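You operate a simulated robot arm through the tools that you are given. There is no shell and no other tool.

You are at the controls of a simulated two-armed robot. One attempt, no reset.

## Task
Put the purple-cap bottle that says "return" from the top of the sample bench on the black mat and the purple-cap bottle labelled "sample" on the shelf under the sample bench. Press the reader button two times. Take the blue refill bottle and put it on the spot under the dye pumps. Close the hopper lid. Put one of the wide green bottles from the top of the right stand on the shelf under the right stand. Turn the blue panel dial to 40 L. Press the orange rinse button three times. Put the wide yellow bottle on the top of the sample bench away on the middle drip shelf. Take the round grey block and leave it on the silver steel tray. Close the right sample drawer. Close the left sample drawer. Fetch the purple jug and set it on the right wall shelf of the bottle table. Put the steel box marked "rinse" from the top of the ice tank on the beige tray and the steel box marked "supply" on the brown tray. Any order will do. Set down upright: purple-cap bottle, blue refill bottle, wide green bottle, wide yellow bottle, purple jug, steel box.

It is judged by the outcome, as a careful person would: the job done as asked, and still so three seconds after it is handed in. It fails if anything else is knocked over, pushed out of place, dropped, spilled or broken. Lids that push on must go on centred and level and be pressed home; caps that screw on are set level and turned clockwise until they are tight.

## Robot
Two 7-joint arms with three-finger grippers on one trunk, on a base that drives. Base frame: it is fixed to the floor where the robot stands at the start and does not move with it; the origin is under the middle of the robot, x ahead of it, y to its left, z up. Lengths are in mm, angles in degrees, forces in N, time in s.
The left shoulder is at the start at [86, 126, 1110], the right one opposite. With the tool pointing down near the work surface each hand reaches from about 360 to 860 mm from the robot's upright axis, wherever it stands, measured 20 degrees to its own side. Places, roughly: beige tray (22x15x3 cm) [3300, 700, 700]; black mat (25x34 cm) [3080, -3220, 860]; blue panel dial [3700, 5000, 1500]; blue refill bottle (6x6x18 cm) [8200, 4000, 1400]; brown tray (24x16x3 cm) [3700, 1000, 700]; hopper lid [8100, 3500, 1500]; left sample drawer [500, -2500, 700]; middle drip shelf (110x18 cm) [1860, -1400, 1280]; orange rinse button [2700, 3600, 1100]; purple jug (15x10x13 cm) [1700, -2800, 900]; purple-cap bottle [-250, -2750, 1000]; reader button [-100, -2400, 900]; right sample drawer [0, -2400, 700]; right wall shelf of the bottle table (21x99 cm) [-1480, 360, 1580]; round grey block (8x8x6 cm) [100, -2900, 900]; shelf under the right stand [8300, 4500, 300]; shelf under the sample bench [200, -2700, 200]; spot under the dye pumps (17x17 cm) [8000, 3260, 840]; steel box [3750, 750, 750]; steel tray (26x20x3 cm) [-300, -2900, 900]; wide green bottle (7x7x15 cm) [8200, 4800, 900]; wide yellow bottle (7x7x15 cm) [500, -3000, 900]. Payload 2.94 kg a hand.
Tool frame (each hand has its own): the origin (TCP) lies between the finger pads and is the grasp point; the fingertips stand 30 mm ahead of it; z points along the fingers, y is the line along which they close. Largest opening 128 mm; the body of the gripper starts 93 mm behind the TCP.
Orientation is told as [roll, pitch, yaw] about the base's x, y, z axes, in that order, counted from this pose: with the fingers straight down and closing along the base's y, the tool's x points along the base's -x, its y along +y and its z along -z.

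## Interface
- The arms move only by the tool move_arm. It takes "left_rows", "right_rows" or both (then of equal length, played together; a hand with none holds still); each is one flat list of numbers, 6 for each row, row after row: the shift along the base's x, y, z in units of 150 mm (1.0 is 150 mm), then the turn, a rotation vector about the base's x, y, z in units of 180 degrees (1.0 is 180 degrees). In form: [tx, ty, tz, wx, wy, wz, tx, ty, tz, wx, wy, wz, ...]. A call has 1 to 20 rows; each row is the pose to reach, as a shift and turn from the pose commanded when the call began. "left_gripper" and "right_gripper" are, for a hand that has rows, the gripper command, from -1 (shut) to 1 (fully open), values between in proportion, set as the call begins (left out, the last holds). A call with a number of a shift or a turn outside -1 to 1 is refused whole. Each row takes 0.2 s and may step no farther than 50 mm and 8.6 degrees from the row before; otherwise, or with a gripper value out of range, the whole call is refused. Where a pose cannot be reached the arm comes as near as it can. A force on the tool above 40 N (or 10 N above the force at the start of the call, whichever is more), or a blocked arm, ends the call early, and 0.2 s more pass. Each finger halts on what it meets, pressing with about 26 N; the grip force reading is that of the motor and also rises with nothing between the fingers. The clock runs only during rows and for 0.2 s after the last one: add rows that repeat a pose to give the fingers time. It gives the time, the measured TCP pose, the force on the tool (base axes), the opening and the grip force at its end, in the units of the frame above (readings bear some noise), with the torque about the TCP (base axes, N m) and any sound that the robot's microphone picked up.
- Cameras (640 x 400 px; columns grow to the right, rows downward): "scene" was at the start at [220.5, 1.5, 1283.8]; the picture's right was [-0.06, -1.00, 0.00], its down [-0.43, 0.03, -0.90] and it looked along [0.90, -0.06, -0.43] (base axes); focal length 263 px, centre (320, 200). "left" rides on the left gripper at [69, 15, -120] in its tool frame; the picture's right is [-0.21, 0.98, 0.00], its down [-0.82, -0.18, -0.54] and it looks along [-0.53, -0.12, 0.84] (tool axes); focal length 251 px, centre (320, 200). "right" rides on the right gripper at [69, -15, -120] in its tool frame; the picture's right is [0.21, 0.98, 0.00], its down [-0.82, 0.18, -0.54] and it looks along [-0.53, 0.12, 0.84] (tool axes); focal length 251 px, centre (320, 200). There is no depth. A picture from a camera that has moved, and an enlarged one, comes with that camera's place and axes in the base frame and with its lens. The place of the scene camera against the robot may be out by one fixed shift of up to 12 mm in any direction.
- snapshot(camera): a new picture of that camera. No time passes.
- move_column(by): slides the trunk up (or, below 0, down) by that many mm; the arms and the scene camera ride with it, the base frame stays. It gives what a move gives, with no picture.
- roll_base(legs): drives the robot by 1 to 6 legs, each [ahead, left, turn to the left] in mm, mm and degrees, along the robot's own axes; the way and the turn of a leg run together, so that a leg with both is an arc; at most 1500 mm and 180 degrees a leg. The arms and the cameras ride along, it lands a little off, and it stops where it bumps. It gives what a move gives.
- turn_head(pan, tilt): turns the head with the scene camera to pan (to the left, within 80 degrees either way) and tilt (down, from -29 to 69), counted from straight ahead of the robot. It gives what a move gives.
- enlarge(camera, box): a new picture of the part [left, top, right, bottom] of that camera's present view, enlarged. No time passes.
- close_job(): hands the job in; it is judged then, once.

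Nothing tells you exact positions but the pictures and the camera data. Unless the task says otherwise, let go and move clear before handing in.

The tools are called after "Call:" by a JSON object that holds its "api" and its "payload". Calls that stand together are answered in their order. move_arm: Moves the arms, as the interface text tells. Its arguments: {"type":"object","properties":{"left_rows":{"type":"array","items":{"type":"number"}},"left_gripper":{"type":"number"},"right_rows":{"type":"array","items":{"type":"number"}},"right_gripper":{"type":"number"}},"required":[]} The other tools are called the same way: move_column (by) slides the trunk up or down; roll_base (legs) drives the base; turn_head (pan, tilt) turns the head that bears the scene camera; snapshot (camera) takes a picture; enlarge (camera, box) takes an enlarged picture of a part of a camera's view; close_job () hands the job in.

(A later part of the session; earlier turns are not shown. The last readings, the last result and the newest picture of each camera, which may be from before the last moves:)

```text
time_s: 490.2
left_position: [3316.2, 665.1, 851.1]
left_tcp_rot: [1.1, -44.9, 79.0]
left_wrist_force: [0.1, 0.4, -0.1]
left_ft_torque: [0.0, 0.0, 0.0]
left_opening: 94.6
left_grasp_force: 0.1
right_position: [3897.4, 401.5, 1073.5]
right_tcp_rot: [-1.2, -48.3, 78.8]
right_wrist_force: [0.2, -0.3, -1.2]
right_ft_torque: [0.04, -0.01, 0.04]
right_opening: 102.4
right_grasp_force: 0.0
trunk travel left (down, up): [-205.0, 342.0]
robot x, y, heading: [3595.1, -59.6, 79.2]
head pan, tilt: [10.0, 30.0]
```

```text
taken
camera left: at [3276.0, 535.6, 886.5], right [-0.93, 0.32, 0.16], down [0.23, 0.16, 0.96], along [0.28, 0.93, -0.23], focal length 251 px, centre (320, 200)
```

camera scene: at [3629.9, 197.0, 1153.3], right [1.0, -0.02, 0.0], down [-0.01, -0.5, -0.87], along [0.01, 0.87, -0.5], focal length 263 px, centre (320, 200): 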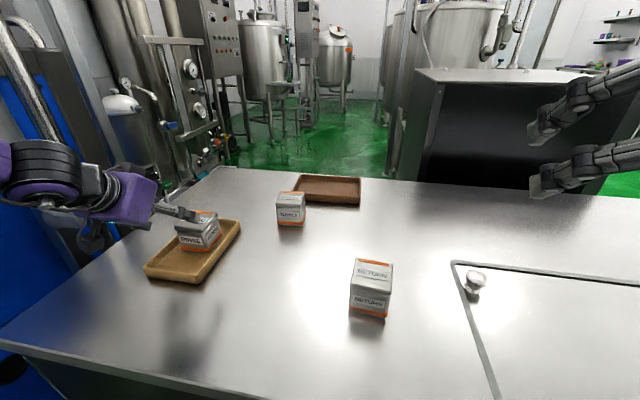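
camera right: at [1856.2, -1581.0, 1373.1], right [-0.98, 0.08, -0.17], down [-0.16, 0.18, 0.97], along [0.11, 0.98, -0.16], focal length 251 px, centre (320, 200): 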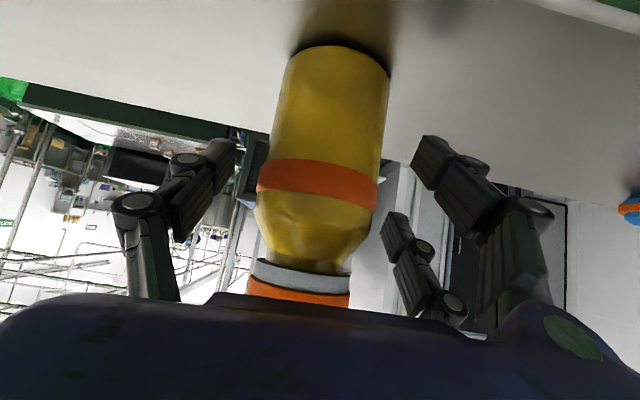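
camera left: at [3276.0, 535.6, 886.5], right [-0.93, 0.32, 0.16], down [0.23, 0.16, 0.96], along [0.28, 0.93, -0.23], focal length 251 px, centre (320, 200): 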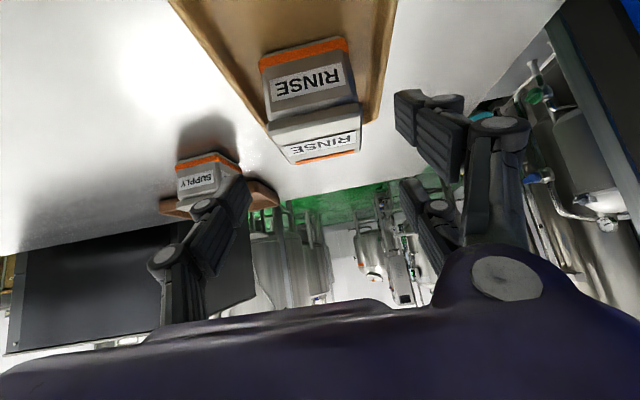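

RINSE sits upright in the beige tray. Now SUPPLY: I lift the hand, shift the base a little and approach that box the same way.

Call:
{"api": "move_arm", "payload": {"left_rows": [0, 0, 0.3, 0, 0, 0, 0, 0, 0.6, 0, 0, 0], "left_gripper": 1}}

Call:
{"api": "roll_base", "payload": {"legs": [[61, -30, 0]]}}

Call:
{"api": "move_arm", "payload": {"left_rows": [0.2, 0.05, 0, 0, 0, 0, 0.4, 0.1, 0, 0, 0, 0, 0.6, 0.15, 0, 0, 0, 0, 0.8, 0.2, 0, 0, 0, 0, 1, 0.25, 0, 0, 0, 0]}}

Call:
{"api": "snapshot", "payload": {"camera": "left"}}

```text
time_s: 490.8
left_position: [3312.6, 666.8, 938.9]
left_tcp_rot: [1.0, -44.7, 79.1]
left_wrist_force: [-0.3, -0.2, 0.4]
left_ft_torque: [0.02, -0.06, -0.03]
left_opening: 128.0
left_grasp_force: 0.0
right_position: [3895.8, 402.6, 1073.5]
right_tcp_rot: [-1.4, -48.2, 78.8]
right_wrist_force: [-0.4, -0.9, -0.2]
right_ft_torque: [-0.01, -0.01, 0.02]
right_opening: 102.1
right_grasp_force: 0.1
trunk travel left (down, up): [-205.0, 342.0]
robot x, y, heading: [3598.4, -65.4, 78.9]
head pan, tilt: [10.0, 30.0]
```

```text
time_s: 491.8
left_position: [3354.2, 722.1, 940.2]
left_tcp_rot: [1.1, -44.8, 79.1]
left_wrist_force: [0.3, 0.5, 0.2]
left_ft_torque: [-0.02, 0.0, 0.01]
left_opening: 128.0
left_grasp_force: 0.1
right_position: [3936.0, 456.6, 1073.8]
right_tcp_rot: [-1.3, -48.1, 78.9]
right_wrist_force: [0.1, 0.6, -0.8]
right_ft_torque: [0.0, 0.03, 0.01]
right_opening: 102.2
right_grasp_force: 0.0
trunk travel left (down, up): [-205.0, 342.0]
robot x, y, heading: [3638.5, -9.2, 79.5]
head pan, tilt: [10.0, 30.0]
```

```text
time_s: 493.0
left_position: [3505.5, 758.6, 938.9]
left_tcp_rot: [1.2, -44.9, 79.0]
left_wrist_force: [0.0, -0.1, -0.2]
left_ft_torque: [-0.01, 0.01, -0.01]
left_opening: 127.8
left_grasp_force: 0.1
right_position: [3936.9, 455.8, 1073.4]
right_tcp_rot: [-1.1, -48.3, 78.7]
right_wrist_force: [-0.3, -0.4, -0.2]
right_ft_torque: [-0.03, -0.01, -0.01]
right_opening: 102.5
right_grasp_force: 0.1
trunk travel left (down, up): [-205.0, 342.0]
robot x, y, heading: [3639.6, -6.5, 79.0]
head pan, tilt: [10.0, 30.0]
```

```text
taken
camera left: at [3466.1, 629.3, 975.9], right [-0.93, 0.32, 0.17], down [0.23, 0.17, 0.96], along [0.28, 0.93, -0.23], focal length 251 px, centre (320, 200)
```

left: 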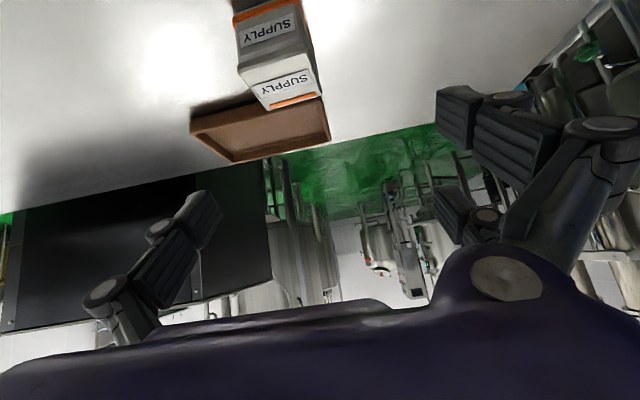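

Call:
{"api": "move_arm", "payload": {"left_rows": [0.08, 0, -0.19, 0, 0, 0, 0.16, 0, -0.38, 0, 0, 0, 0.22, 0, -0.57, 0, 0, 0, 0.22, -0.02, -0.76, 0, 0, 0]}}

Call:
{"api": "snapshot", "payload": {"camera": "left"}}

```text
time_s: 494.0
left_position: [3536.5, 755.8, 825.8]
left_tcp_rot: [1.0, -44.8, 79.1]
left_wrist_force: [0.2, 0.1, -0.2]
left_ft_torque: [-0.04, -0.03, -0.01]
left_opening: 127.9
left_grasp_force: 0.0
right_position: [3936.8, 456.4, 1073.6]
right_tcp_rot: [-1.3, -48.2, 78.9]
right_wrist_force: [-0.9, 0.0, 0.1]
right_ft_torque: [0.0, -0.01, 0.01]
right_opening: 102.3
right_grasp_force: 0.1
trunk travel left (down, up): [-205.0, 342.0]
robot x, y, heading: [3638.3, -5.9, 79.2]
head pan, tilt: [10.0, 30.0]
```

```text
taken
camera left: at [3497.4, 626.4, 862.2], right [-0.93, 0.32, 0.16], down [0.23, 0.16, 0.96], along [0.28, 0.93, -0.23], focal length 251 px, centre (320, 200)
```

left: 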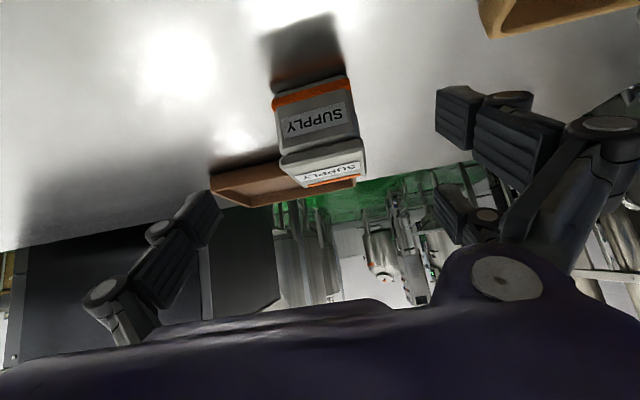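

Call:
{"api": "move_arm", "payload": {"left_rows": [0.01, 0.16, -0.13, 0, 0, 0, 0.04, 0.33, -0.26, 0, 0, 0, 0.075, 0.5, -0.39, 0, 0, 0, 0.11, 0.67, -0.5, 0, 0, 0]}}

Call:
{"api": "move_arm", "payload": {"left_rows": [0, 0, 0, 0, 0, 0, 0, 0, 0, 0, 0, 0, 0, 0, 0, 0, 0, 0], "left_gripper": -1}}

Call:
{"api": "snapshot", "payload": {"camera": "left"}}

```text
time_s: 495.0
left_position: [3551.8, 857.0, 750.2]
left_tcp_rot: [1.1, -44.8, 79.1]
left_wrist_force: [-0.8, -0.5, 0.2]
left_ft_torque: [-0.08, 0.01, 0.02]
left_opening: 127.8
left_grasp_force: 0.0
right_position: [3937.1, 457.0, 1072.7]
right_tcp_rot: [-1.4, -48.0, 78.9]
right_wrist_force: [0.3, 0.6, 0.7]
right_ft_torque: [-0.03, -0.01, -0.02]
right_opening: 102.2
right_grasp_force: 0.1
trunk travel left (down, up): [-205.0, 342.0]
robot x, y, heading: [3633.8, -8.3, 78.9]
head pan, tilt: [10.0, 30.0]
```

```text
time_s: 495.8
left_position: [3553.3, 855.1, 752.8]
left_tcp_rot: [1.0, -44.9, 79.2]
left_wrist_force: [0.8, 1.0, 3.2]
left_ft_torque: [-0.03, -0.27, 0.1]
left_opening: 75.3
left_grasp_force: 26.3
right_position: [3937.0, 456.4, 1074.3]
right_tcp_rot: [-1.3, -48.2, 78.8]
right_wrist_force: [0.2, 0.1, -0.1]
right_ft_torque: [-0.04, -0.02, 0.0]
right_opening: 102.4
right_grasp_force: 0.0
trunk travel left (down, up): [-205.0, 342.0]
robot x, y, heading: [3637.5, -9.9, 79.1]
head pan, tilt: [10.0, 30.0]
```

```text
taken
camera left: at [3514.6, 726.3, 788.0], right [-0.93, 0.32, 0.16], down [0.23, 0.16, 0.96], along [0.28, 0.93, -0.23], focal length 251 px, centre (320, 200)
```

left: 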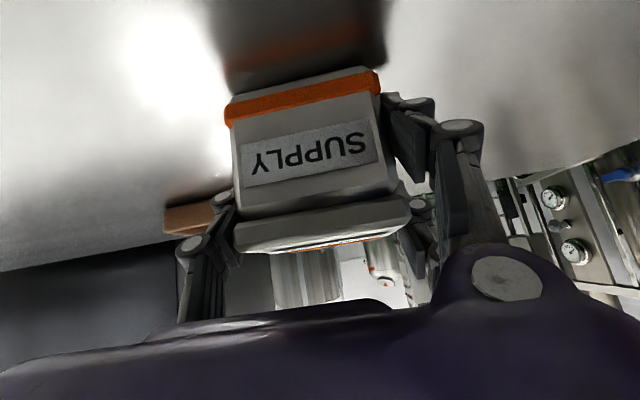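

Call:
{"api": "move_arm", "payload": {"left_rows": [0, 0, 0.06, 0, 0, 0, 0, 0, 0.25, 0, 0, 0, 0, 0, 0.5, 0, 0, 0, 0, 0, 0.7, 0, 0, 0]}}

Call:
{"api": "roll_base", "payload": {"legs": [[125, -75, 0]]}}

Call:
{"api": "snapshot", "payload": {"camera": "left"}}

Call:
{"api": "snapshot", "payload": {"camera": "scene"}}

```text
time_s: 496.8
left_position: [3554.0, 854.7, 857.3]
left_tcp_rot: [1.1, -44.7, 79.1]
left_wrist_force: [-0.3, -0.1, -3.1]
left_ft_torque: [0.01, 0.01, -0.01]
left_opening: 75.1
left_grasp_force: 26.0
right_position: [3936.2, 457.0, 1074.6]
right_tcp_rot: [-1.3, -48.1, 78.7]
right_wrist_force: [-0.5, 0.4, -0.3]
right_ft_torque: [-0.02, 0.01, 0.01]
right_opening: 102.4
right_grasp_force: 0.1
trunk travel left (down, up): [-205.0, 342.0]
robot x, y, heading: [3635.6, -4.6, 79.2]
head pan, tilt: [10.0, 30.0]
```

```text
time_s: 498.1
left_position: [3639.7, 933.3, 857.6]
left_tcp_rot: [1.0, -44.9, 79.3]
left_wrist_force: [0.4, -0.2, -2.2]
left_ft_torque: [0.01, -0.02, 0.02]
left_opening: 75.2
left_grasp_force: 25.8
right_position: [4023.9, 534.7, 1074.3]
right_tcp_rot: [-1.3, -48.3, 79.1]
right_wrist_force: [0.5, -1.9, 1.5]
right_ft_torque: [0.02, -0.02, 0.02]
right_opening: 102.3
right_grasp_force: 0.4
trunk travel left (down, up): [-205.0, 342.0]
robot x, y, heading: [3727.9, 72.0, 79.2]
head pan, tilt: [10.0, 30.0]
```

```text
taken
camera left: at [3600.2, 803.4, 893.9], right [-0.93, 0.32, 0.16], down [0.22, 0.16, 0.96], along [0.28, 0.93, -0.22], focal length 251 px, centre (320, 200)
```

left: 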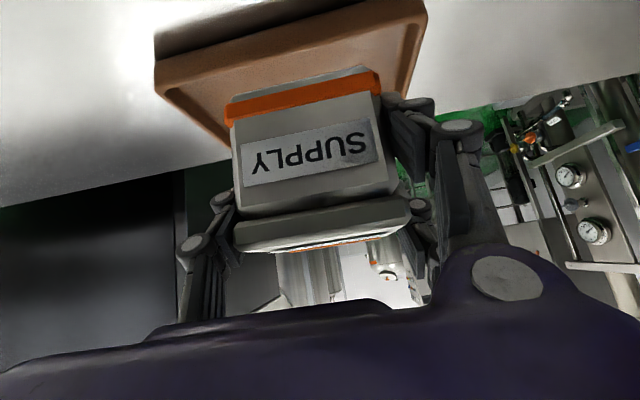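

```text
taken
camera scene: at [3756.5, 329.1, 1153.6], right [1.0, -0.01, 0.0], down [-0.01, -0.5, -0.87], along [0.01, 0.87, -0.5], focal length 263 px, centre (320, 200)
```

scene: 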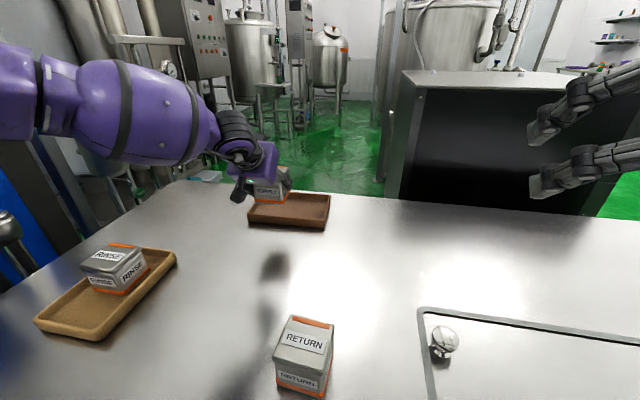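

Call:
{"api": "move_arm", "payload": {"left_rows": [0.06, 0.15, 0, 0, 0, 0, 0.12, 0.3, 0, 0, 0, 0, 0.18, 0.45, 0, 0, 0, 0, 0.23, 0.6, 0, 0, 0, 0]}}

Call:
{"api": "snapshot", "payload": {"camera": "left"}}

Call:
{"api": "enlarge", "payload": {"camera": "scene", "box": [180, 120, 380, 260]}}

```text
time_s: 499.1
left_position: [3646.6, 968.0, 858.9]
left_tcp_rot: [1.1, -44.7, 79.2]
left_wrist_force: [0.3, 0.5, -3.1]
left_ft_torque: [-0.02, 0.04, 0.04]
left_opening: 74.7
left_grasp_force: 25.3
left hand out of reach, approached as far as the arm can: row 2, 3, 4
right_position: [4024.1, 536.2, 1073.1]
right_tcp_rot: [-1.3, -48.1, 79.0]
right_wrist_force: [-0.3, -0.3, -0.3]
right_ft_torque: [0.03, -0.02, 0.0]
right_opening: 102.4
right_grasp_force: 0.0
trunk travel left (down, up): [-205.0, 342.0]
robot x, y, heading: [3728.4, 75.8, 79.3]
head pan, tilt: [10.0, 30.0]
```

```text
taken
camera left: at [3608.3, 838.4, 894.0], right [-0.93, 0.32, 0.16], down [0.23, 0.17, 0.96], along [0.28, 0.93, -0.23], focal length 251 px, centre (320, 200)
```

left: 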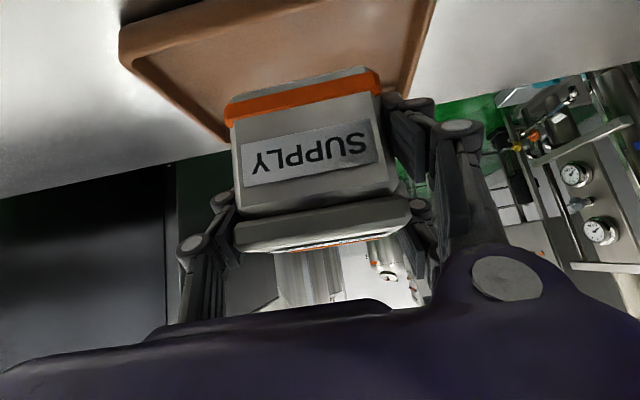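

```text
2.86 times, centred on (280, 190) of scene
camera zoom: at [3757.3, 331.1, 1153.0], right [1.0, -0.01, 0.0], down [-0.01, -0.5, -0.87], along [0.01, 0.87, -0.5], focal length 751 px, centre (434, 229)
```

zoom: 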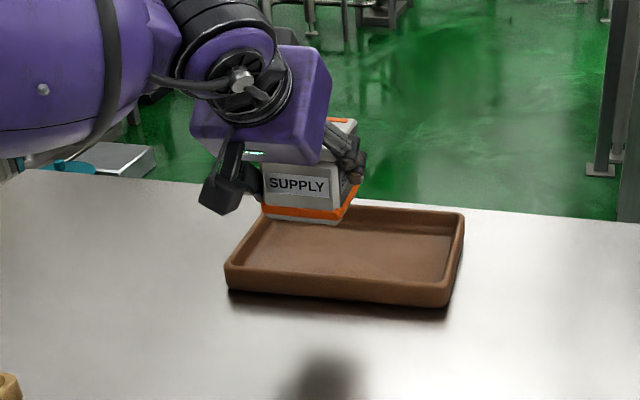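

The arm is at full stretch, 40 mm short. I creep the base forward 50 mm.

Call:
{"api": "roll_base", "payload": {"legs": [[30, 0, 0]]}}

Call:
{"api": "roll_base", "payload": {"legs": [[25, 0, 0]]}}

```text
time_s: 499.8
left_position: [3647.2, 967.4, 855.5]
left_tcp_rot: [1.2, -44.7, 79.2]
left_wrist_force: [-1.4, 0.0, -3.5]
left_ft_torque: [-0.02, 0.03, 0.02]
left_opening: 74.9
left_grasp_force: 26.5
right_position: [4022.6, 535.5, 1073.4]
right_tcp_rot: [-1.4, -48.3, 79.0]
right_wrist_force: [0.4, -0.9, -0.7]
right_ft_torque: [0.01, 0.01, -0.03]
right_opening: 102.4
right_grasp_force: 0.1
trunk travel left (down, up): [-205.0, 342.0]
robot x, y, heading: [3726.3, 72.6, 79.3]
head pan, tilt: [10.0, 30.0]
stopped in leg 1: the robot was blocked; the commanded pose is now the measured one
```

```text
time_s: 500.5
left_position: [3646.2, 967.0, 854.7]
left_tcp_rot: [1.2, -44.6, 79.2]
left_wrist_force: [-0.6, 0.0, -2.2]
left_ft_torque: [-0.03, -0.02, 0.04]
left_opening: 74.8
left_grasp_force: 26.6
right_position: [4024.4, 536.9, 1073.1]
right_tcp_rot: [-1.5, -48.2, 79.0]
right_wrist_force: [0.5, 0.0, -1.0]
right_ft_torque: [0.0, 0.0, 0.01]
right_opening: 102.3
right_grasp_force: 0.1
trunk travel left (down, up): [-205.0, 342.0]
robot x, y, heading: [3728.6, 68.6, 79.2]
head pan, tilt: [10.0, 30.0]
stopped in leg 1: the robot was blocked; the commanded pose is now the measured one
```

The base touches the tank, so the brown tray is out of reach from this side. It lies close to the tank's north edge, so I will carry SUPPLY around the east end and place it from the north. I retract first.

Call:
{"api": "roll_base", "payload": {"legs": [[-150, 0, 0]]}}

Call:
{"api": "move_column", "payload": {"by": 120}}

Call:
{"api": "move_arm", "payload": {"left_rows": [-0.05, -0.25, 0.1, 0, 0, 0, -0.1, -0.5, 0.2, 0, 0, 0, -0.15, -0.75, 0.3, 0, 0, 0, -0.2, -1, 0.4, 0, 0, 0]}}

Call:
{"api": "roll_base", "payload": {"legs": [[-350, 0, 0], [0, 0, -90]]}}

Call:
{"api": "turn_head", "payload": {"pan": 0, "tilt": 15}}

Call:
{"api": "snapshot", "payload": {"camera": "scene"}}

Call:
{"api": "turn_head", "payload": {"pan": 60, "tilt": 10}}

Call:
{"api": "snapshot", "payload": {"camera": "scene"}}

```text
time_s: 501.9
left_position: [3619.4, 819.1, 857.4]
left_tcp_rot: [1.2, -44.6, 79.2]
left_wrist_force: [0.1, -1.2, -2.9]
left_ft_torque: [-0.04, -0.02, 0.01]
left_opening: 74.9
left_grasp_force: 26.3
right_position: [3995.5, 388.0, 1073.0]
right_tcp_rot: [-1.4, -48.2, 79.1]
right_wrist_force: [0.1, 0.3, -0.1]
right_ft_torque: [-0.03, -0.02, 0.04]
right_opening: 102.3
right_grasp_force: 0.0
trunk travel left (down, up): [-205.0, 342.0]
robot x, y, heading: [3698.1, -74.5, 79.3]
head pan, tilt: [10.0, 30.0]
```

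```text
time_s: 503.4
left_position: [3616.0, 807.0, 1052.6]
left_tcp_rot: [1.2, -50.5, 79.2]
left_wrist_force: [-0.8, -0.2, -2.9]
left_ft_torque: [-0.01, 0.0, 0.01]
left_opening: 74.9
left_grasp_force: 25.9
right_position: [3996.8, 390.1, 1192.9]
right_tcp_rot: [-1.4, -48.1, 79.1]
right_wrist_force: [-0.5, 0.0, -0.6]
right_ft_torque: [-0.01, -0.01, 0.0]
right_opening: 102.3
right_grasp_force: 0.1
trunk travel left (down, up): [-325.0, 222.0]
robot x, y, heading: [3698.8, -79.3, 79.2]
head pan, tilt: [10.0, 30.0]
```

```text
time_s: 504.4
left_position: [3583.1, 653.2, 1113.1]
left_tcp_rot: [1.1, -50.5, 79.4]
left_wrist_force: [-0.8, 0.1, -3.5]
left_ft_torque: [0.02, 0.04, 0.03]
left_opening: 74.8
left_grasp_force: 26.1
right_position: [3995.0, 388.1, 1194.5]
right_tcp_rot: [-1.4, -48.2, 79.1]
right_wrist_force: [-0.7, 0.1, -0.7]
right_ft_torque: [0.05, 0.03, 0.01]
right_opening: 102.5
right_grasp_force: 0.2
trunk travel left (down, up): [-325.0, 222.0]
robot x, y, heading: [3699.1, -74.8, 79.4]
head pan, tilt: [10.0, 30.0]
```

```text
time_s: 510.5
left_position: [4365.0, -308.7, 1112.4]
left_tcp_rot: [1.2, -50.6, -10.8]
left_wrist_force: [0.8, -0.3, -3.4]
left_ft_torque: [-0.02, 0.02, 0.02]
left_opening: 74.9
left_grasp_force: 25.2
right_position: [4097.0, -718.9, 1192.7]
right_tcp_rot: [-1.4, -48.2, -11.0]
right_wrist_force: [0.3, -0.8, 0.0]
right_ft_torque: [0.01, -0.01, -0.05]
right_opening: 102.4
right_grasp_force: 0.2
trunk travel left (down, up): [-325.0, 222.0]
robot x, y, heading: [3631.1, -418.7, -10.6]
head pan, tilt: [10.0, 30.0]
```

```text
time_s: 511.3
left_position: [4363.3, -308.4, 1113.1]
left_tcp_rot: [1.2, -50.6, -10.9]
left_wrist_force: [0.1, -0.2, -3.6]
left_ft_torque: [-0.04, 0.02, -0.01]
left_opening: 75.3
left_grasp_force: 25.8
right_position: [4097.2, -719.1, 1193.8]
right_tcp_rot: [-1.4, -48.2, -11.1]
right_wrist_force: [0.0, -0.1, 0.9]
right_ft_torque: [0.01, 0.03, -0.01]
right_opening: 102.5
right_grasp_force: 0.1
trunk travel left (down, up): [-325.0, 222.0]
robot x, y, heading: [3633.3, -417.3, -10.8]
head pan, tilt: [0.0, 15.0]
```

```text
taken
camera scene: at [3851.1, -455.4, 1300.5], right [-0.19, -0.98, 0.0], down [-0.26, 0.05, -0.97], along [0.95, -0.18, -0.26], focal length 263 px, centre (320, 200)
```

scene: 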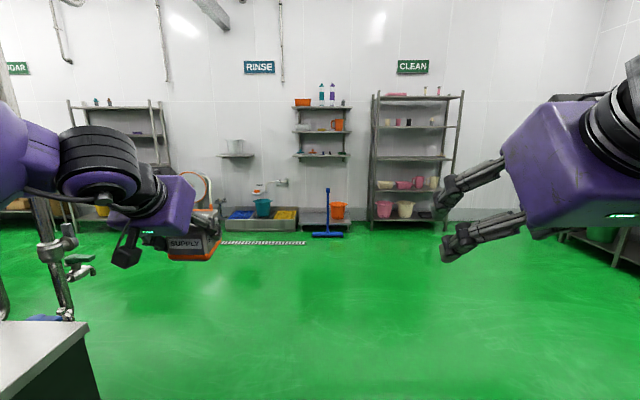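

```text
time_s: 512.6
left_position: [4364.3, -307.8, 1113.1]
left_tcp_rot: [1.2, -50.6, -10.8]
left_wrist_force: [0.2, -0.3, -4.3]
left_ft_torque: [0.02, 0.03, 0.0]
left_opening: 75.3
left_grasp_force: 26.6
right_position: [4097.8, -718.8, 1192.3]
right_tcp_rot: [-1.4, -48.2, -11.1]
right_wrist_force: [0.2, 0.0, -0.2]
right_ft_torque: [0.01, -0.02, -0.02]
right_opening: 102.3
right_grasp_force: 0.0
trunk travel left (down, up): [-325.0, 222.0]
robot x, y, heading: [3633.3, -421.7, -10.9]
head pan, tilt: [60.0, 10.0]
```

```text
taken
camera scene: at [3820.2, -367.7, 1308.7], right [0.76, -0.65, 0.0], down [-0.11, -0.13, -0.98], along [0.64, 0.74, -0.17], focal length 263 px, centre (320, 200)
```

scene: 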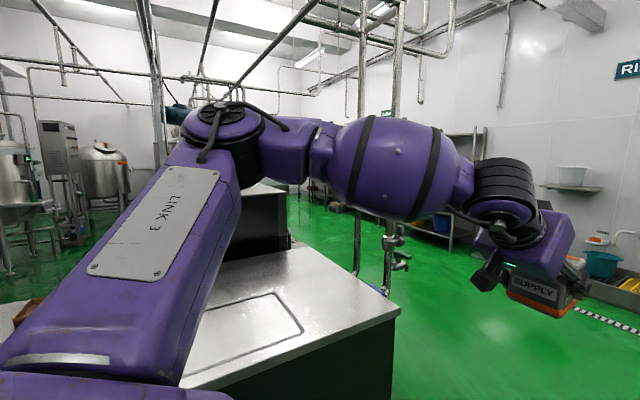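

Call:
{"api": "roll_base", "payload": {"legs": [[1350, 180, 0]]}}

Call:
{"api": "turn_head", "payload": {"pan": 70, "tilt": 15}}

Call:
{"api": "snapshot", "payload": {"camera": "scene"}}

Call:
{"api": "turn_head", "payload": {"pan": 25, "tilt": 15}}

Call:
{"api": "snapshot", "payload": {"camera": "scene"}}

```text
time_s: 519.4
left_position: [5737.7, -387.5, 1112.1]
left_tcp_rot: [1.2, -50.7, -10.9]
left_wrist_force: [-0.3, -0.4, -3.0]
left_ft_torque: [0.01, 0.01, 0.01]
left_opening: 75.0
left_grasp_force: 25.9
right_position: [5469.7, -798.3, 1193.2]
right_tcp_rot: [-1.5, -48.2, -11.0]
right_wrist_force: [-0.5, 0.4, -0.9]
right_ft_torque: [0.0, 0.03, -0.01]
right_opening: 102.6
right_grasp_force: 0.1
trunk travel left (down, up): [-325.0, 222.0]
robot x, y, heading: [5005.8, -495.6, -10.7]
head pan, tilt: [60.0, 10.0]
```

```text
time_s: 520.2
left_position: [5736.3, -386.9, 1111.8]
left_tcp_rot: [1.2, -50.5, -10.8]
left_wrist_force: [0.0, 0.4, -2.1]
left_ft_torque: [-0.01, 0.07, 0.01]
left_opening: 75.1
left_grasp_force: 26.1
right_position: [5470.0, -797.8, 1193.4]
right_tcp_rot: [-1.4, -48.2, -11.0]
right_wrist_force: [-0.4, 0.4, 0.3]
right_ft_torque: [-0.01, -0.01, -0.01]
right_opening: 102.5
right_grasp_force: 0.0
trunk travel left (down, up): [-325.0, 222.0]
robot x, y, heading: [5003.6, -500.6, -11.0]
head pan, tilt: [70.0, 15.0]
```

```text
taken
camera scene: at [5179.8, -436.6, 1300.6], right [0.86, -0.51, 0.0], down [-0.13, -0.22, -0.97], along [0.5, 0.83, -0.26], focal length 263 px, centre (320, 200)
```

scene: 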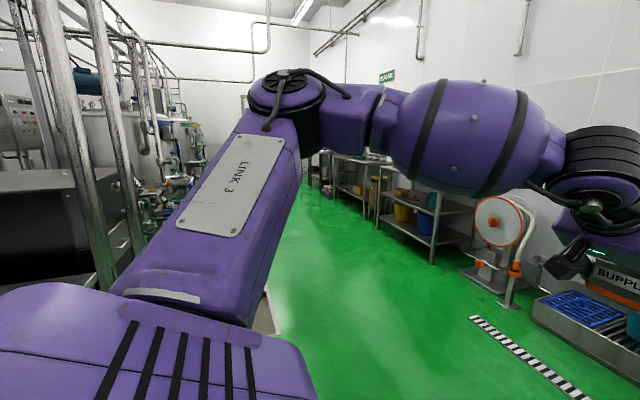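

```text
time_s: 521.3
left_position: [5736.5, -387.9, 1112.4]
left_tcp_rot: [1.2, -50.6, -10.9]
left_wrist_force: [1.2, -0.3, -3.4]
left_ft_torque: [0.0, 0.02, 0.0]
left_opening: 74.9
left_grasp_force: 25.8
right_position: [5469.8, -799.3, 1193.4]
right_tcp_rot: [-1.4, -48.2, -11.2]
right_wrist_force: [0.3, -0.5, -1.0]
right_ft_torque: [-0.02, 0.03, 0.0]
right_opening: 102.3
right_grasp_force: 0.0
trunk travel left (down, up): [-325.0, 222.0]
robot x, y, heading: [5005.2, -496.1, -10.6]
head pan, tilt: [25.0, 15.0]
```

```text
taken
camera scene: at [5222.3, -493.9, 1300.5], right [0.24, -0.97, 0.0], down [-0.25, -0.06, -0.97], along [0.94, 0.24, -0.26], focal length 263 px, centre (320, 200)
```

scene: 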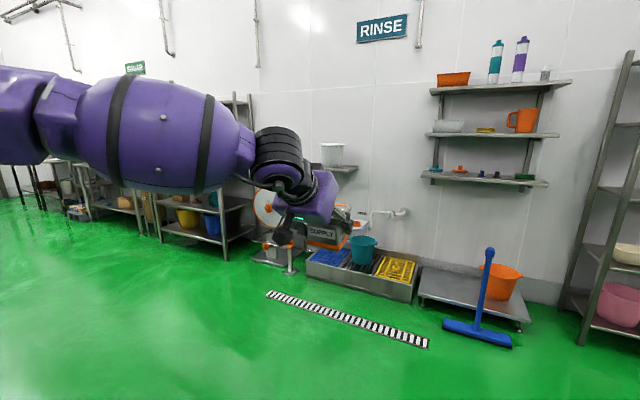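

The corridor east of the tank is wide. I drive around: east, north, then west behind the tank, and turn to face it from the north.

Call:
{"api": "roll_base", "payload": {"legs": [[714, 233, 0], [0, 0, 90], [1150, 0, 0], [1100, 0, 0], [0, 0, 90]]}}

Call:
{"api": "turn_head", "payload": {"pan": 0, "tilt": 15}}

Call:
{"api": "snapshot", "payload": {"camera": "scene"}}

```text
time_s: 543.8
left_position: [5405.6, 1736.3, 1113.9]
left_tcp_rot: [1.2, -50.5, 169.3]
left_wrist_force: [0.2, -0.1, -2.1]
left_ft_torque: [0.02, -0.02, -0.02]
left_opening: 75.2
left_grasp_force: 26.1
right_position: [5672.1, 2147.4, 1193.6]
right_tcp_rot: [-1.5, -48.2, 169.1]
right_wrist_force: [-0.4, -0.6, 0.5]
right_ft_torque: [0.0, -0.02, 0.01]
right_opening: 102.5
right_grasp_force: 0.0
trunk travel left (down, up): [-325.0, 222.0]
robot x, y, heading: [6137.1, 1849.9, 169.4]
head pan, tilt: [25.0, 15.0]
```

```text
time_s: 544.7
left_position: [5406.4, 1735.8, 1112.4]
left_tcp_rot: [1.2, -50.6, 169.4]
left_wrist_force: [-0.2, 0.0, -3.4]
left_ft_torque: [-0.02, -0.07, -0.02]
left_opening: 75.0
left_grasp_force: 25.9
right_position: [5672.0, 2147.4, 1192.6]
right_tcp_rot: [-1.4, -48.2, 169.1]
right_wrist_force: [-0.2, -0.3, 0.6]
right_ft_torque: [-0.01, -0.04, -0.01]
right_opening: 102.5
right_grasp_force: 0.1
trunk travel left (down, up): [-325.0, 222.0]
robot x, y, heading: [6135.1, 1850.6, 169.4]
head pan, tilt: [0.0, 15.0]
```

```text
taken
camera scene: at [5915.6, 1898.7, 1300.5], right [0.19, 0.98, 0.0], down [0.25, -0.05, -0.97], along [-0.95, 0.18, -0.26], focal length 263 px, centre (320, 200)
```

scene: 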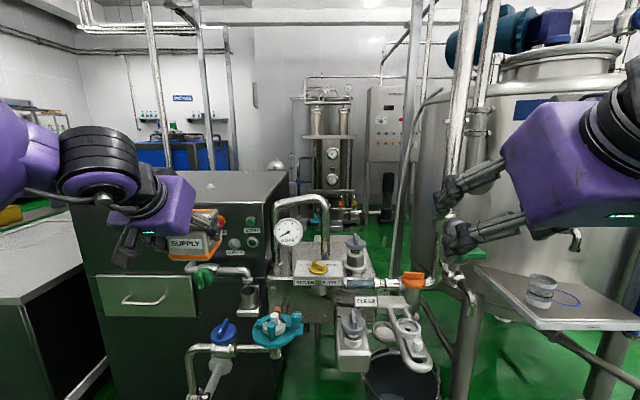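

The north side is crowded with pumps and pipes; that way is closed. I go back to the south side, where I can test leaning closer over the low tank with the trunk raised.

Call:
{"api": "roll_base", "payload": {"legs": [[-300, 0, 0], [0, 0, 90], [1150, 0, 0], [1100, 0, 0], [240, -1130, 0], [236, -1130, 0]]}}

```text
time_s: 580.9
left_position: [3840.7, -1185.3, 1112.2]
left_tcp_rot: [1.2, -50.6, -100.4]
left_wrist_force: [-0.3, -0.7, -2.7]
left_ft_torque: [0.03, -0.02, -0.01]
left_opening: 75.0
left_grasp_force: 25.9
right_position: [3427.6, -920.0, 1192.5]
right_tcp_rot: [-1.5, -48.2, -100.7]
right_wrist_force: [-0.8, 1.1, 0.3]
right_ft_torque: [-0.01, 0.02, 0.01]
right_opening: 102.1
right_grasp_force: 0.1
trunk travel left (down, up): [-325.0, 222.0]
robot x, y, heading: [3724.2, -453.7, -100.3]
head pan, tilt: [0.0, 15.0]
```

Call:
{"api": "roll_base", "payload": {"legs": [[0, 0, 179.3]]}}

Call:
{"api": "move_arm", "payload": {"left_rows": [0, 0, 0, -0.0316, 0.0061, 0]}}

```text
time_s: 588.6
left_position: [3602.3, 275.9, 1112.3]
left_tcp_rot: [1.2, -50.6, 79.8]
left_wrist_force: [0.2, 0.0, -3.1]
left_ft_torque: [-0.05, 0.01, -0.01]
left_opening: 74.8
left_grasp_force: 26.0
right_position: [4015.3, 13.7, 1193.6]
right_tcp_rot: [-1.4, -48.2, 79.7]
right_wrist_force: [0.4, 0.3, 0.9]
right_ft_torque: [0.01, 0.02, -0.01]
right_opening: 102.3
right_grasp_force: 0.1
trunk travel left (down, up): [-325.0, 222.0]
robot x, y, heading: [3722.0, -449.3, 79.7]
head pan, tilt: [0.0, 15.0]
```

```text
time_s: 589.0
left_position: [3603.1, 275.8, 1112.7]
left_tcp_rot: [1.4, -44.6, 79.7]
left_wrist_force: [-0.7, -0.5, -3.1]
left_ft_torque: [-0.09, -0.04, 0.01]
left_opening: 75.2
left_grasp_force: 26.4
right_position: [4016.9, 14.5, 1192.5]
right_tcp_rot: [-1.4, -48.2, 79.6]
right_wrist_force: [0.8, 0.2, 0.4]
right_ft_torque: [-0.01, 0.01, -0.02]
right_opening: 102.6
right_grasp_force: 0.0
trunk travel left (down, up): [-325.0, 222.0]
robot x, y, heading: [3725.7, -455.7, 79.8]
head pan, tilt: [0.0, 15.0]
```

Call:
{"api": "roll_base", "payload": {"legs": [[520, 90, -0.7]]}}

Call:
{"api": "roll_base", "payload": {"legs": [[80, 0, 0]]}}

```text
time_s: 592.1
left_position: [3617.6, 803.2, 1111.4]
left_tcp_rot: [1.3, -44.6, 79.0]
left_wrist_force: [-0.2, -0.2, -3.3]
left_ft_torque: [-0.04, -0.02, 0.04]
left_opening: 75.1
left_grasp_force: 26.5
right_position: [4029.7, 535.0, 1193.0]
right_tcp_rot: [-1.4, -48.1, 78.9]
right_wrist_force: [0.3, 0.5, -0.3]
right_ft_torque: [-0.02, 0.0, 0.01]
right_opening: 102.5
right_grasp_force: 0.0
trunk travel left (down, up): [-325.0, 222.0]
robot x, y, heading: [3727.6, 71.6, 79.1]
head pan, tilt: [0.0, 15.0]
stopped in leg 1: the robot was blocked; the commanded pose is now the measured one
```

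```text
time_s: 592.8
left_position: [3616.9, 801.9, 1109.9]
left_tcp_rot: [1.5, -44.5, 79.1]
left_wrist_force: [0.2, 0.4, -3.0]
left_ft_torque: [-0.06, 0.01, -0.04]
left_opening: 74.9
left_grasp_force: 25.9
right_position: [4028.6, 534.9, 1193.1]
right_tcp_rot: [-1.4, -48.2, 78.8]
right_wrist_force: [0.3, -0.3, -1.1]
right_ft_torque: [0.0, -0.02, 0.0]
right_opening: 102.5
right_grasp_force: 0.0
trunk travel left (down, up): [-325.0, 222.0]
robot x, y, heading: [3728.1, 69.0, 78.9]
head pan, tilt: [0.0, 15.0]
stopped in leg 1: the robot was blocked; the commanded pose is now the measured one
```

The base itself meets the tank here. Lowering the trunk slides the shoulders forward, so I check for room between chest and tank first.

Call:
{"api": "turn_head", "payload": {"pan": 0, "tilt": 69}}

Call:
{"api": "snapshot", "payload": {"camera": "scene"}}

```text
time_s: 594.1
left_position: [3617.6, 802.4, 1112.3]
left_tcp_rot: [1.4, -44.5, 78.9]
left_wrist_force: [-0.2, -0.7, -4.0]
left_ft_torque: [-0.05, 0.01, -0.02]
left_opening: 75.2
left_grasp_force: 26.5
right_position: [4028.1, 534.2, 1193.7]
right_tcp_rot: [-1.4, -48.2, 78.9]
right_wrist_force: [0.6, -0.2, -0.6]
right_ft_torque: [-0.01, 0.0, 0.03]
right_opening: 102.3
right_grasp_force: 0.0
trunk travel left (down, up): [-325.0, 222.0]
robot x, y, heading: [3729.0, 69.1, 78.8]
head pan, tilt: [0.0, 68.8]
```

```text
taken
camera scene: at [3763.8, 260.9, 1224.9], right [0.98, -0.19, 0.0], down [-0.18, -0.91, -0.36], along [0.07, 0.36, -0.93], focal length 263 px, centre (320, 200)
```

scene: 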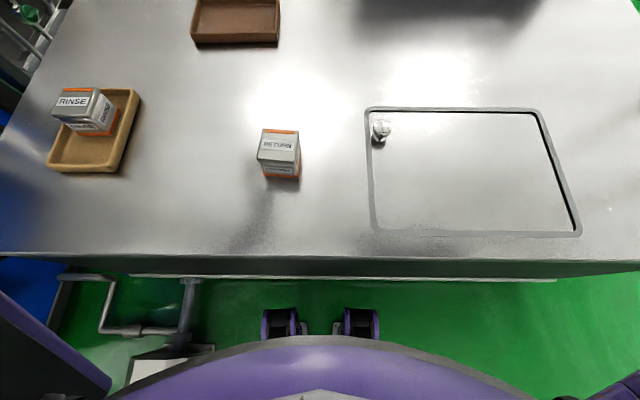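

The view shows the valve box at my left is what blocks the base, while the tank itself is still 110 mm away. I step right and then forward.

Call:
{"api": "roll_base", "payload": {"legs": [[-30, 0, 0], [0, -130, 0], [100, 0, 0]]}}

Call:
{"api": "snapshot", "payload": {"camera": "scene"}}

```text
time_s: 597.0
left_position: [3742.0, 773.8, 1109.5]
left_tcp_rot: [1.5, -44.2, 79.0]
left_wrist_force: [0.2, -0.6, -2.2]
left_ft_torque: [-0.07, 0.0, -0.01]
left_opening: 75.3
left_grasp_force: 26.0
right_position: [4155.2, 506.4, 1193.1]
right_tcp_rot: [-1.4, -48.0, 78.9]
right_wrist_force: [-0.3, -1.0, 0.3]
right_ft_torque: [0.01, 0.03, -0.03]
right_opening: 102.5
right_grasp_force: 0.0
trunk travel left (down, up): [-325.0, 222.0]
robot x, y, heading: [3856.6, 40.5, 79.1]
head pan, tilt: [0.0, 68.8]
stopped in leg 3: the robot was blocked; the commanded pose is now the measured one
```

```text
taken
camera scene: at [3889.7, 232.8, 1225.2], right [0.98, -0.19, 0.0], down [-0.18, -0.91, -0.36], along [0.07, 0.36, -0.93], focal length 263 px, centre (320, 200)
```

scene: 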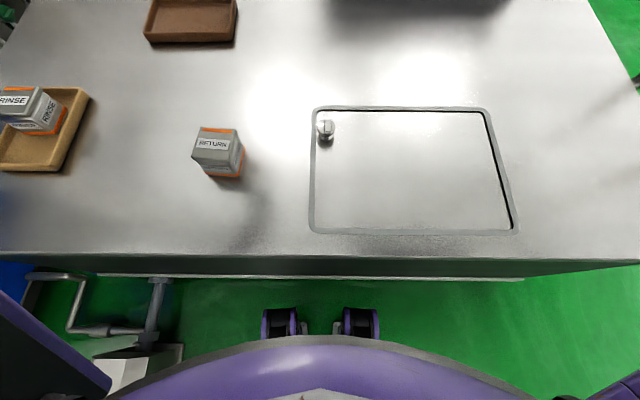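

Call:
{"api": "roll_base", "payload": {"legs": [[-20, 0, 0], [0, 125, 0], [60, 0, 0]]}}

Call:
{"api": "move_column", "payload": {"by": -200}}

Call:
{"api": "snapshot", "payload": {"camera": "scene"}}

```text
time_s: 599.6
left_position: [3621.3, 804.0, 1107.0]
left_tcp_rot: [1.5, -44.3, 79.0]
left_wrist_force: [0.3, 0.9, -3.7]
left_ft_torque: [-0.03, -0.01, 0.04]
left_opening: 74.9
left_grasp_force: 25.7
right_position: [4033.5, 536.8, 1190.5]
right_tcp_rot: [-1.4, -47.8, 78.9]
right_wrist_force: [-0.7, 1.9, -0.2]
right_ft_torque: [-0.02, 0.0, 0.01]
right_opening: 102.4
right_grasp_force: 0.0
trunk travel left (down, up): [-325.0, 222.0]
robot x, y, heading: [3734.4, 68.6, 78.9]
head pan, tilt: [0.0, 68.8]
stopped in leg 3: the robot was blocked; the commanded pose is now the measured one
```

```text
time_s: 601.8
left_position: [3620.9, 801.1, 909.8]
left_tcp_rot: [1.5, -44.5, 79.0]
left_wrist_force: [0.9, -0.4, -3.5]
left_ft_torque: [0.02, -0.02, 0.03]
left_opening: 74.8
left_grasp_force: 25.7
right_position: [4032.0, 532.7, 993.4]
right_tcp_rot: [-1.4, -48.0, 78.7]
right_wrist_force: [-0.3, 0.0, -0.5]
right_ft_torque: [0.0, -0.05, -0.01]
right_opening: 102.2
right_grasp_force: 0.1
trunk travel left (down, up): [-125.0, 422.0]
robot x, y, heading: [3729.8, 71.6, 79.1]
head pan, tilt: [0.0, 68.8]
```

```text
taken
camera scene: at [3780.3, 324.1, 1008.5], right [0.98, -0.19, 0.0], down [-0.18, -0.92, -0.36], along [0.07, 0.36, -0.93], focal length 263 px, centre (320, 200)
```

scene: 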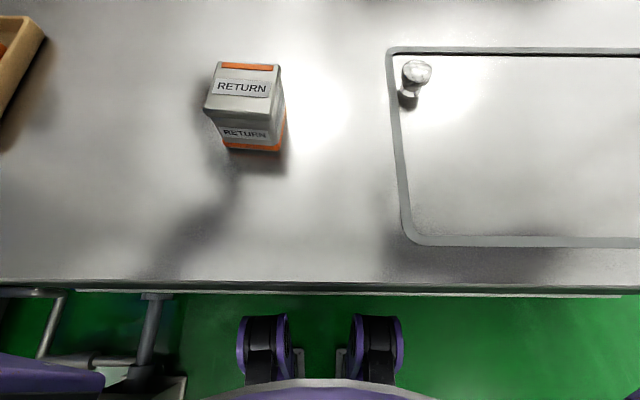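

There is ample room. I reach forward with SUPPLY toward the brown tray.

Call:
{"api": "move_arm", "payload": {"left_rows": [0.04, 0.22, -0.08, 0, 0, 0, 0.08, 0.44, -0.16, 0, 0, 0, 0.12, 0.66, -0.24, 0, 0, 0, 0.15, 0.88, -0.3, 0, 0, 0]}}

Call:
{"api": "move_arm", "payload": {"left_rows": [0.05, 0.2, 0, 0, 0, 0, 0.1, 0.4, 0, 0, 0, 0, 0.14, 0.55, 0, 0, 0, 0]}}

Call:
{"api": "turn_head", "payload": {"pan": 5, "tilt": 30}}

Call:
{"api": "snapshot", "payload": {"camera": "scene"}}

Call:
{"api": "snapshot", "payload": {"camera": "left"}}

```text
time_s: 602.8
left_position: [3644.1, 934.7, 863.9]
left_tcp_rot: [1.5, -44.4, 78.9]
left_wrist_force: [-0.5, 0.2, -2.8]
left_ft_torque: [-0.05, -0.01, 0.01]
left_opening: 75.2
left_grasp_force: 25.9
right_position: [4031.1, 536.1, 991.1]
right_tcp_rot: [-1.4, -48.0, 78.9]
right_wrist_force: [-0.1, -0.4, -0.6]
right_ft_torque: [0.0, 0.02, 0.0]
right_opening: 102.2
right_grasp_force: 0.0
trunk travel left (down, up): [-125.0, 422.0]
robot x, y, heading: [3739.1, 69.1, 79.1]
head pan, tilt: [0.0, 68.8]
```

```text
time_s: 603.6
left_position: [3648.3, 1008.1, 858.6]
left_tcp_rot: [1.5, -44.2, 79.2]
left_wrist_force: [-0.5, 0.8, -2.8]
left_ft_torque: [-0.08, 0.01, 0.03]
left_opening: 75.2
left_grasp_force: 25.7
left hand out of reach, approached as far as the arm can: row 3
right_position: [4031.6, 535.6, 990.5]
right_tcp_rot: [-1.5, -47.9, 78.9]
right_wrist_force: [0.2, 0.6, 0.5]
right_ft_torque: [-0.03, -0.01, -0.01]
right_opening: 102.2
right_grasp_force: 0.0
trunk travel left (down, up): [-125.0, 422.0]
robot x, y, heading: [3734.2, 70.6, 78.9]
head pan, tilt: [0.0, 68.8]
```

```text
time_s: 604.6
left_position: [3650.4, 1007.3, 859.4]
left_tcp_rot: [1.5, -44.4, 78.9]
left_wrist_force: [-0.3, 0.8, -3.2]
left_ft_torque: [-0.02, 0.03, -0.02]
left_opening: 74.9
left_grasp_force: 25.6
right_position: [4031.7, 533.2, 991.5]
right_tcp_rot: [-1.3, -48.0, 78.9]
right_wrist_force: [-0.3, 0.3, 0.7]
right_ft_torque: [0.0, 0.0, 0.03]
right_opening: 102.5
right_grasp_force: 0.1
trunk travel left (down, up): [-125.0, 422.0]
robot x, y, heading: [3733.4, 71.8, 79.1]
head pan, tilt: [5.0, 30.0]
```

```text
taken
camera scene: at [3779.2, 359.6, 1059.7], right [0.99, -0.1, 0.0], down [-0.05, -0.5, -0.87], along [0.09, 0.86, -0.5], focal length 263 px, centre (320, 200)
```

scene: 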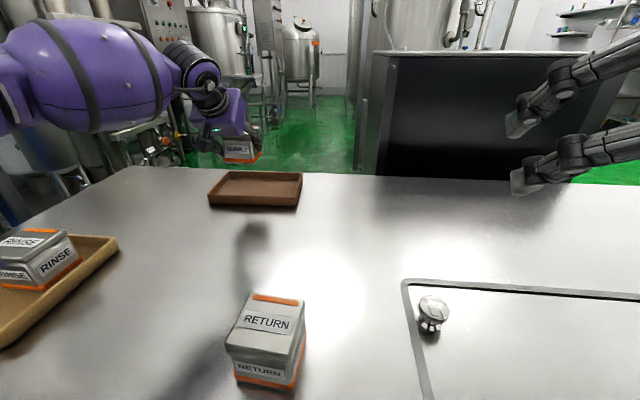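

```text
taken
camera left: at [3610.6, 877.5, 897.2], right [-0.93, 0.32, 0.17], down [0.23, 0.17, 0.96], along [0.28, 0.93, -0.23], focal length 251 px, centre (320, 200)
```

left: 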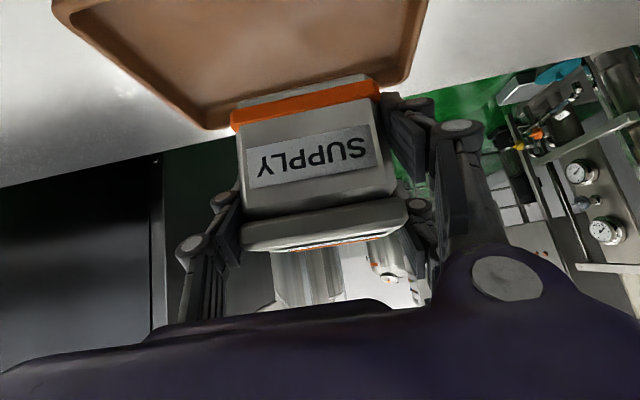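

Almost there: 15 mm more would be comfortable. I lower the trunk 55 mm to gain reach and push on.

Call:
{"api": "move_column", "payload": {"by": -55}}

Call:
{"api": "move_arm", "payload": {"left_rows": [0.06, 0.08, 0, 0, 0, 0, 0.1, 0.15, 0, 0, 0, 0]}}

Call:
{"api": "snapshot", "payload": {"camera": "left"}}

Call:
{"api": "enlarge", "payload": {"camera": "scene", "box": [150, 80, 350, 220]}}

```text
time_s: 605.6
left_position: [3649.0, 1006.7, 805.0]
left_tcp_rot: [1.4, -44.5, 79.0]
left_wrist_force: [0.0, -0.1, -2.7]
left_ft_torque: [-0.04, -0.02, 0.0]
left_opening: 75.0
left_grasp_force: 26.1
right_position: [4032.9, 533.9, 936.7]
right_tcp_rot: [-1.4, -48.0, 78.8]
right_wrist_force: [-0.1, -1.0, 0.7]
right_ft_torque: [0.02, -0.01, 0.01]
right_opening: 102.4
right_grasp_force: 0.0
trunk travel left (down, up): [-70.0, 477.0]
robot x, y, heading: [3735.0, 68.3, 79.1]
head pan, tilt: [5.0, 30.0]
```

```text
time_s: 606.2
left_position: [3657.7, 1018.3, 806.7]
left_tcp_rot: [1.5, -44.5, 79.0]
left_wrist_force: [-0.1, -0.2, -3.0]
left_ft_torque: [-0.07, 0.0, -0.02]
left_opening: 75.1
left_grasp_force: 26.3
left hand out of reach, approached as far as the arm can: row 2
right_position: [4031.8, 533.0, 937.1]
right_tcp_rot: [-1.4, -48.0, 78.8]
right_wrist_force: [0.2, -0.5, -0.7]
right_ft_torque: [-0.01, 0.01, 0.0]
right_opening: 102.4
right_grasp_force: 0.1
trunk travel left (down, up): [-70.0, 477.0]
robot x, y, heading: [3732.0, 71.1, 78.9]
head pan, tilt: [5.0, 30.0]
```

```text
taken
camera left: at [3619.3, 888.8, 842.3], right [-0.93, 0.32, 0.17], down [0.23, 0.17, 0.96], along [0.28, 0.93, -0.23], focal length 251 px, centre (320, 200)
```

left: 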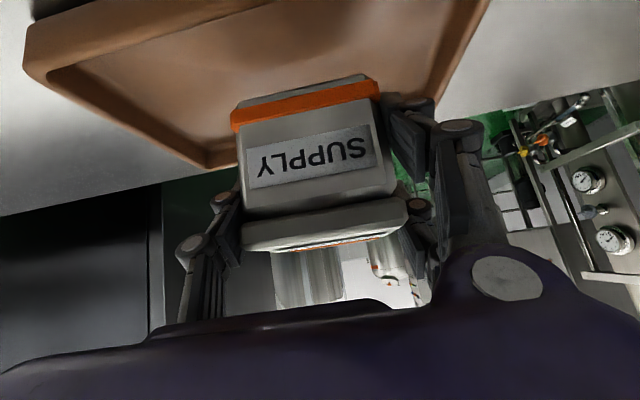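

```text
2.86 times, centred on (250, 150) of scene
camera zoom: at [3783.1, 379.8, 998.0], right [0.99, -0.1, 0.0], down [-0.05, -0.5, -0.87], along [0.09, 0.86, -0.5], focal length 751 px, centre (520, 343)
```

zoom: 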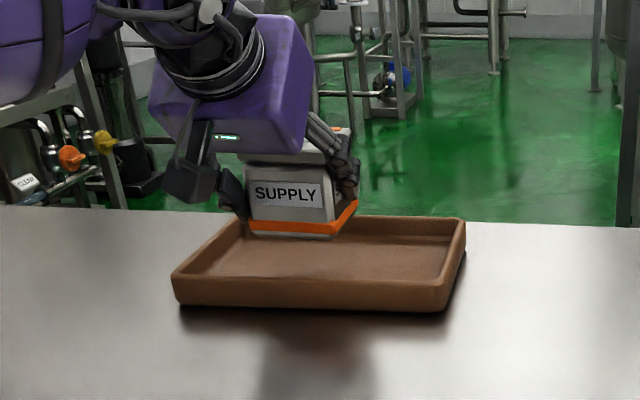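

SUPPLY is inside the tray outline now. I lower it.

Call:
{"api": "move_arm", "payload": {"left_rows": [0, 0, -0.1, 0, 0, 0, 0, 0.01, -0.2, 0, 0, 0, 0, 0.02, -0.27, 0, 0, 0]}}

Call:
{"api": "snapshot", "payload": {"camera": "left"}}

Call:
{"api": "enlarge", "payload": {"camera": "scene", "box": [150, 80, 350, 220]}}

```text
time_s: 607.0
left_position: [3658.8, 1020.4, 763.3]
left_tcp_rot: [1.4, -44.5, 79.1]
left_wrist_force: [-0.4, 0.4, -4.0]
left_ft_torque: [-0.04, 0.0, 0.0]
left_opening: 75.1
left_grasp_force: 26.4
right_position: [4033.4, 534.0, 938.0]
right_tcp_rot: [-1.4, -47.9, 78.8]
right_wrist_force: [0.8, 0.3, -0.7]
right_ft_torque: [0.02, 0.0, -0.01]
right_opening: 102.5
right_grasp_force: 0.0
trunk travel left (down, up): [-70.0, 477.0]
robot x, y, heading: [3736.3, 68.0, 78.6]
head pan, tilt: [5.0, 30.0]
```

```text
taken
camera left: at [3619.4, 891.7, 801.6], right [-0.93, 0.32, 0.17], down [0.23, 0.17, 0.96], along [0.28, 0.93, -0.23], focal length 251 px, centre (320, 200)
```

left: 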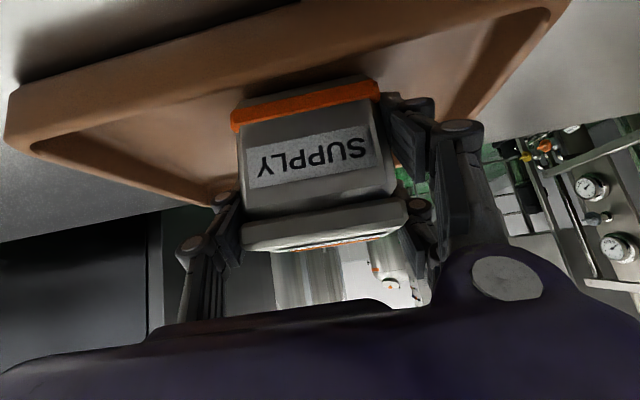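

```text
2.86 times, centred on (250, 150) of scene
camera zoom: at [3783.1, 380.3, 997.8], right [0.99, -0.1, 0.0], down [-0.05, -0.5, -0.87], along [0.09, 0.86, -0.5], focal length 751 px, centre (520, 343)
```

zoom: 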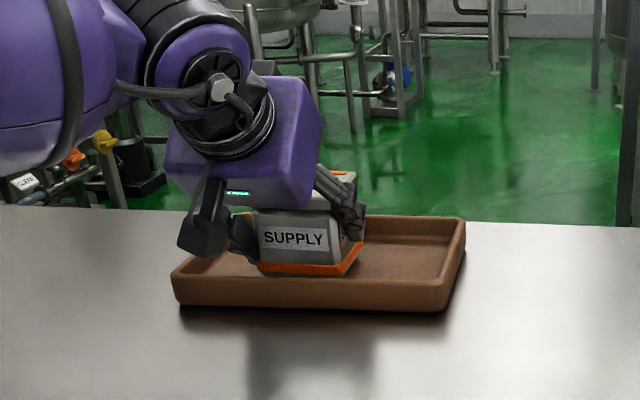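

Call:
{"api": "move_arm", "payload": {"left_rows": [0, 0, -0.025, 0, 0, 0, 0, 0, -0.05, 0, 0, 0, 0, 0, -0.075, 0, 0, 0, 0, 0, -0.095, 0, 0, 0]}}

```text
time_s: 608.0
left_position: [3659.9, 1021.0, 755.7]
left_tcp_rot: [1.4, -44.9, 79.2]
left_wrist_force: [-2.1, 1.5, 17.3]
left_ft_torque: [0.34, -0.77, 0.0]
left_opening: 75.8
left_grasp_force: 26.4
right_position: [4033.2, 532.5, 937.9]
right_tcp_rot: [-1.4, -48.2, 78.9]
right_wrist_force: [-0.7, 0.3, -0.2]
right_ft_torque: [0.0, 0.01, -0.03]
right_opening: 102.6
right_grasp_force: 0.0
trunk travel left (down, up): [-70.0, 477.0]
robot x, y, heading: [3730.2, 70.6, 79.2]
head pan, tilt: [5.0, 30.0]
```

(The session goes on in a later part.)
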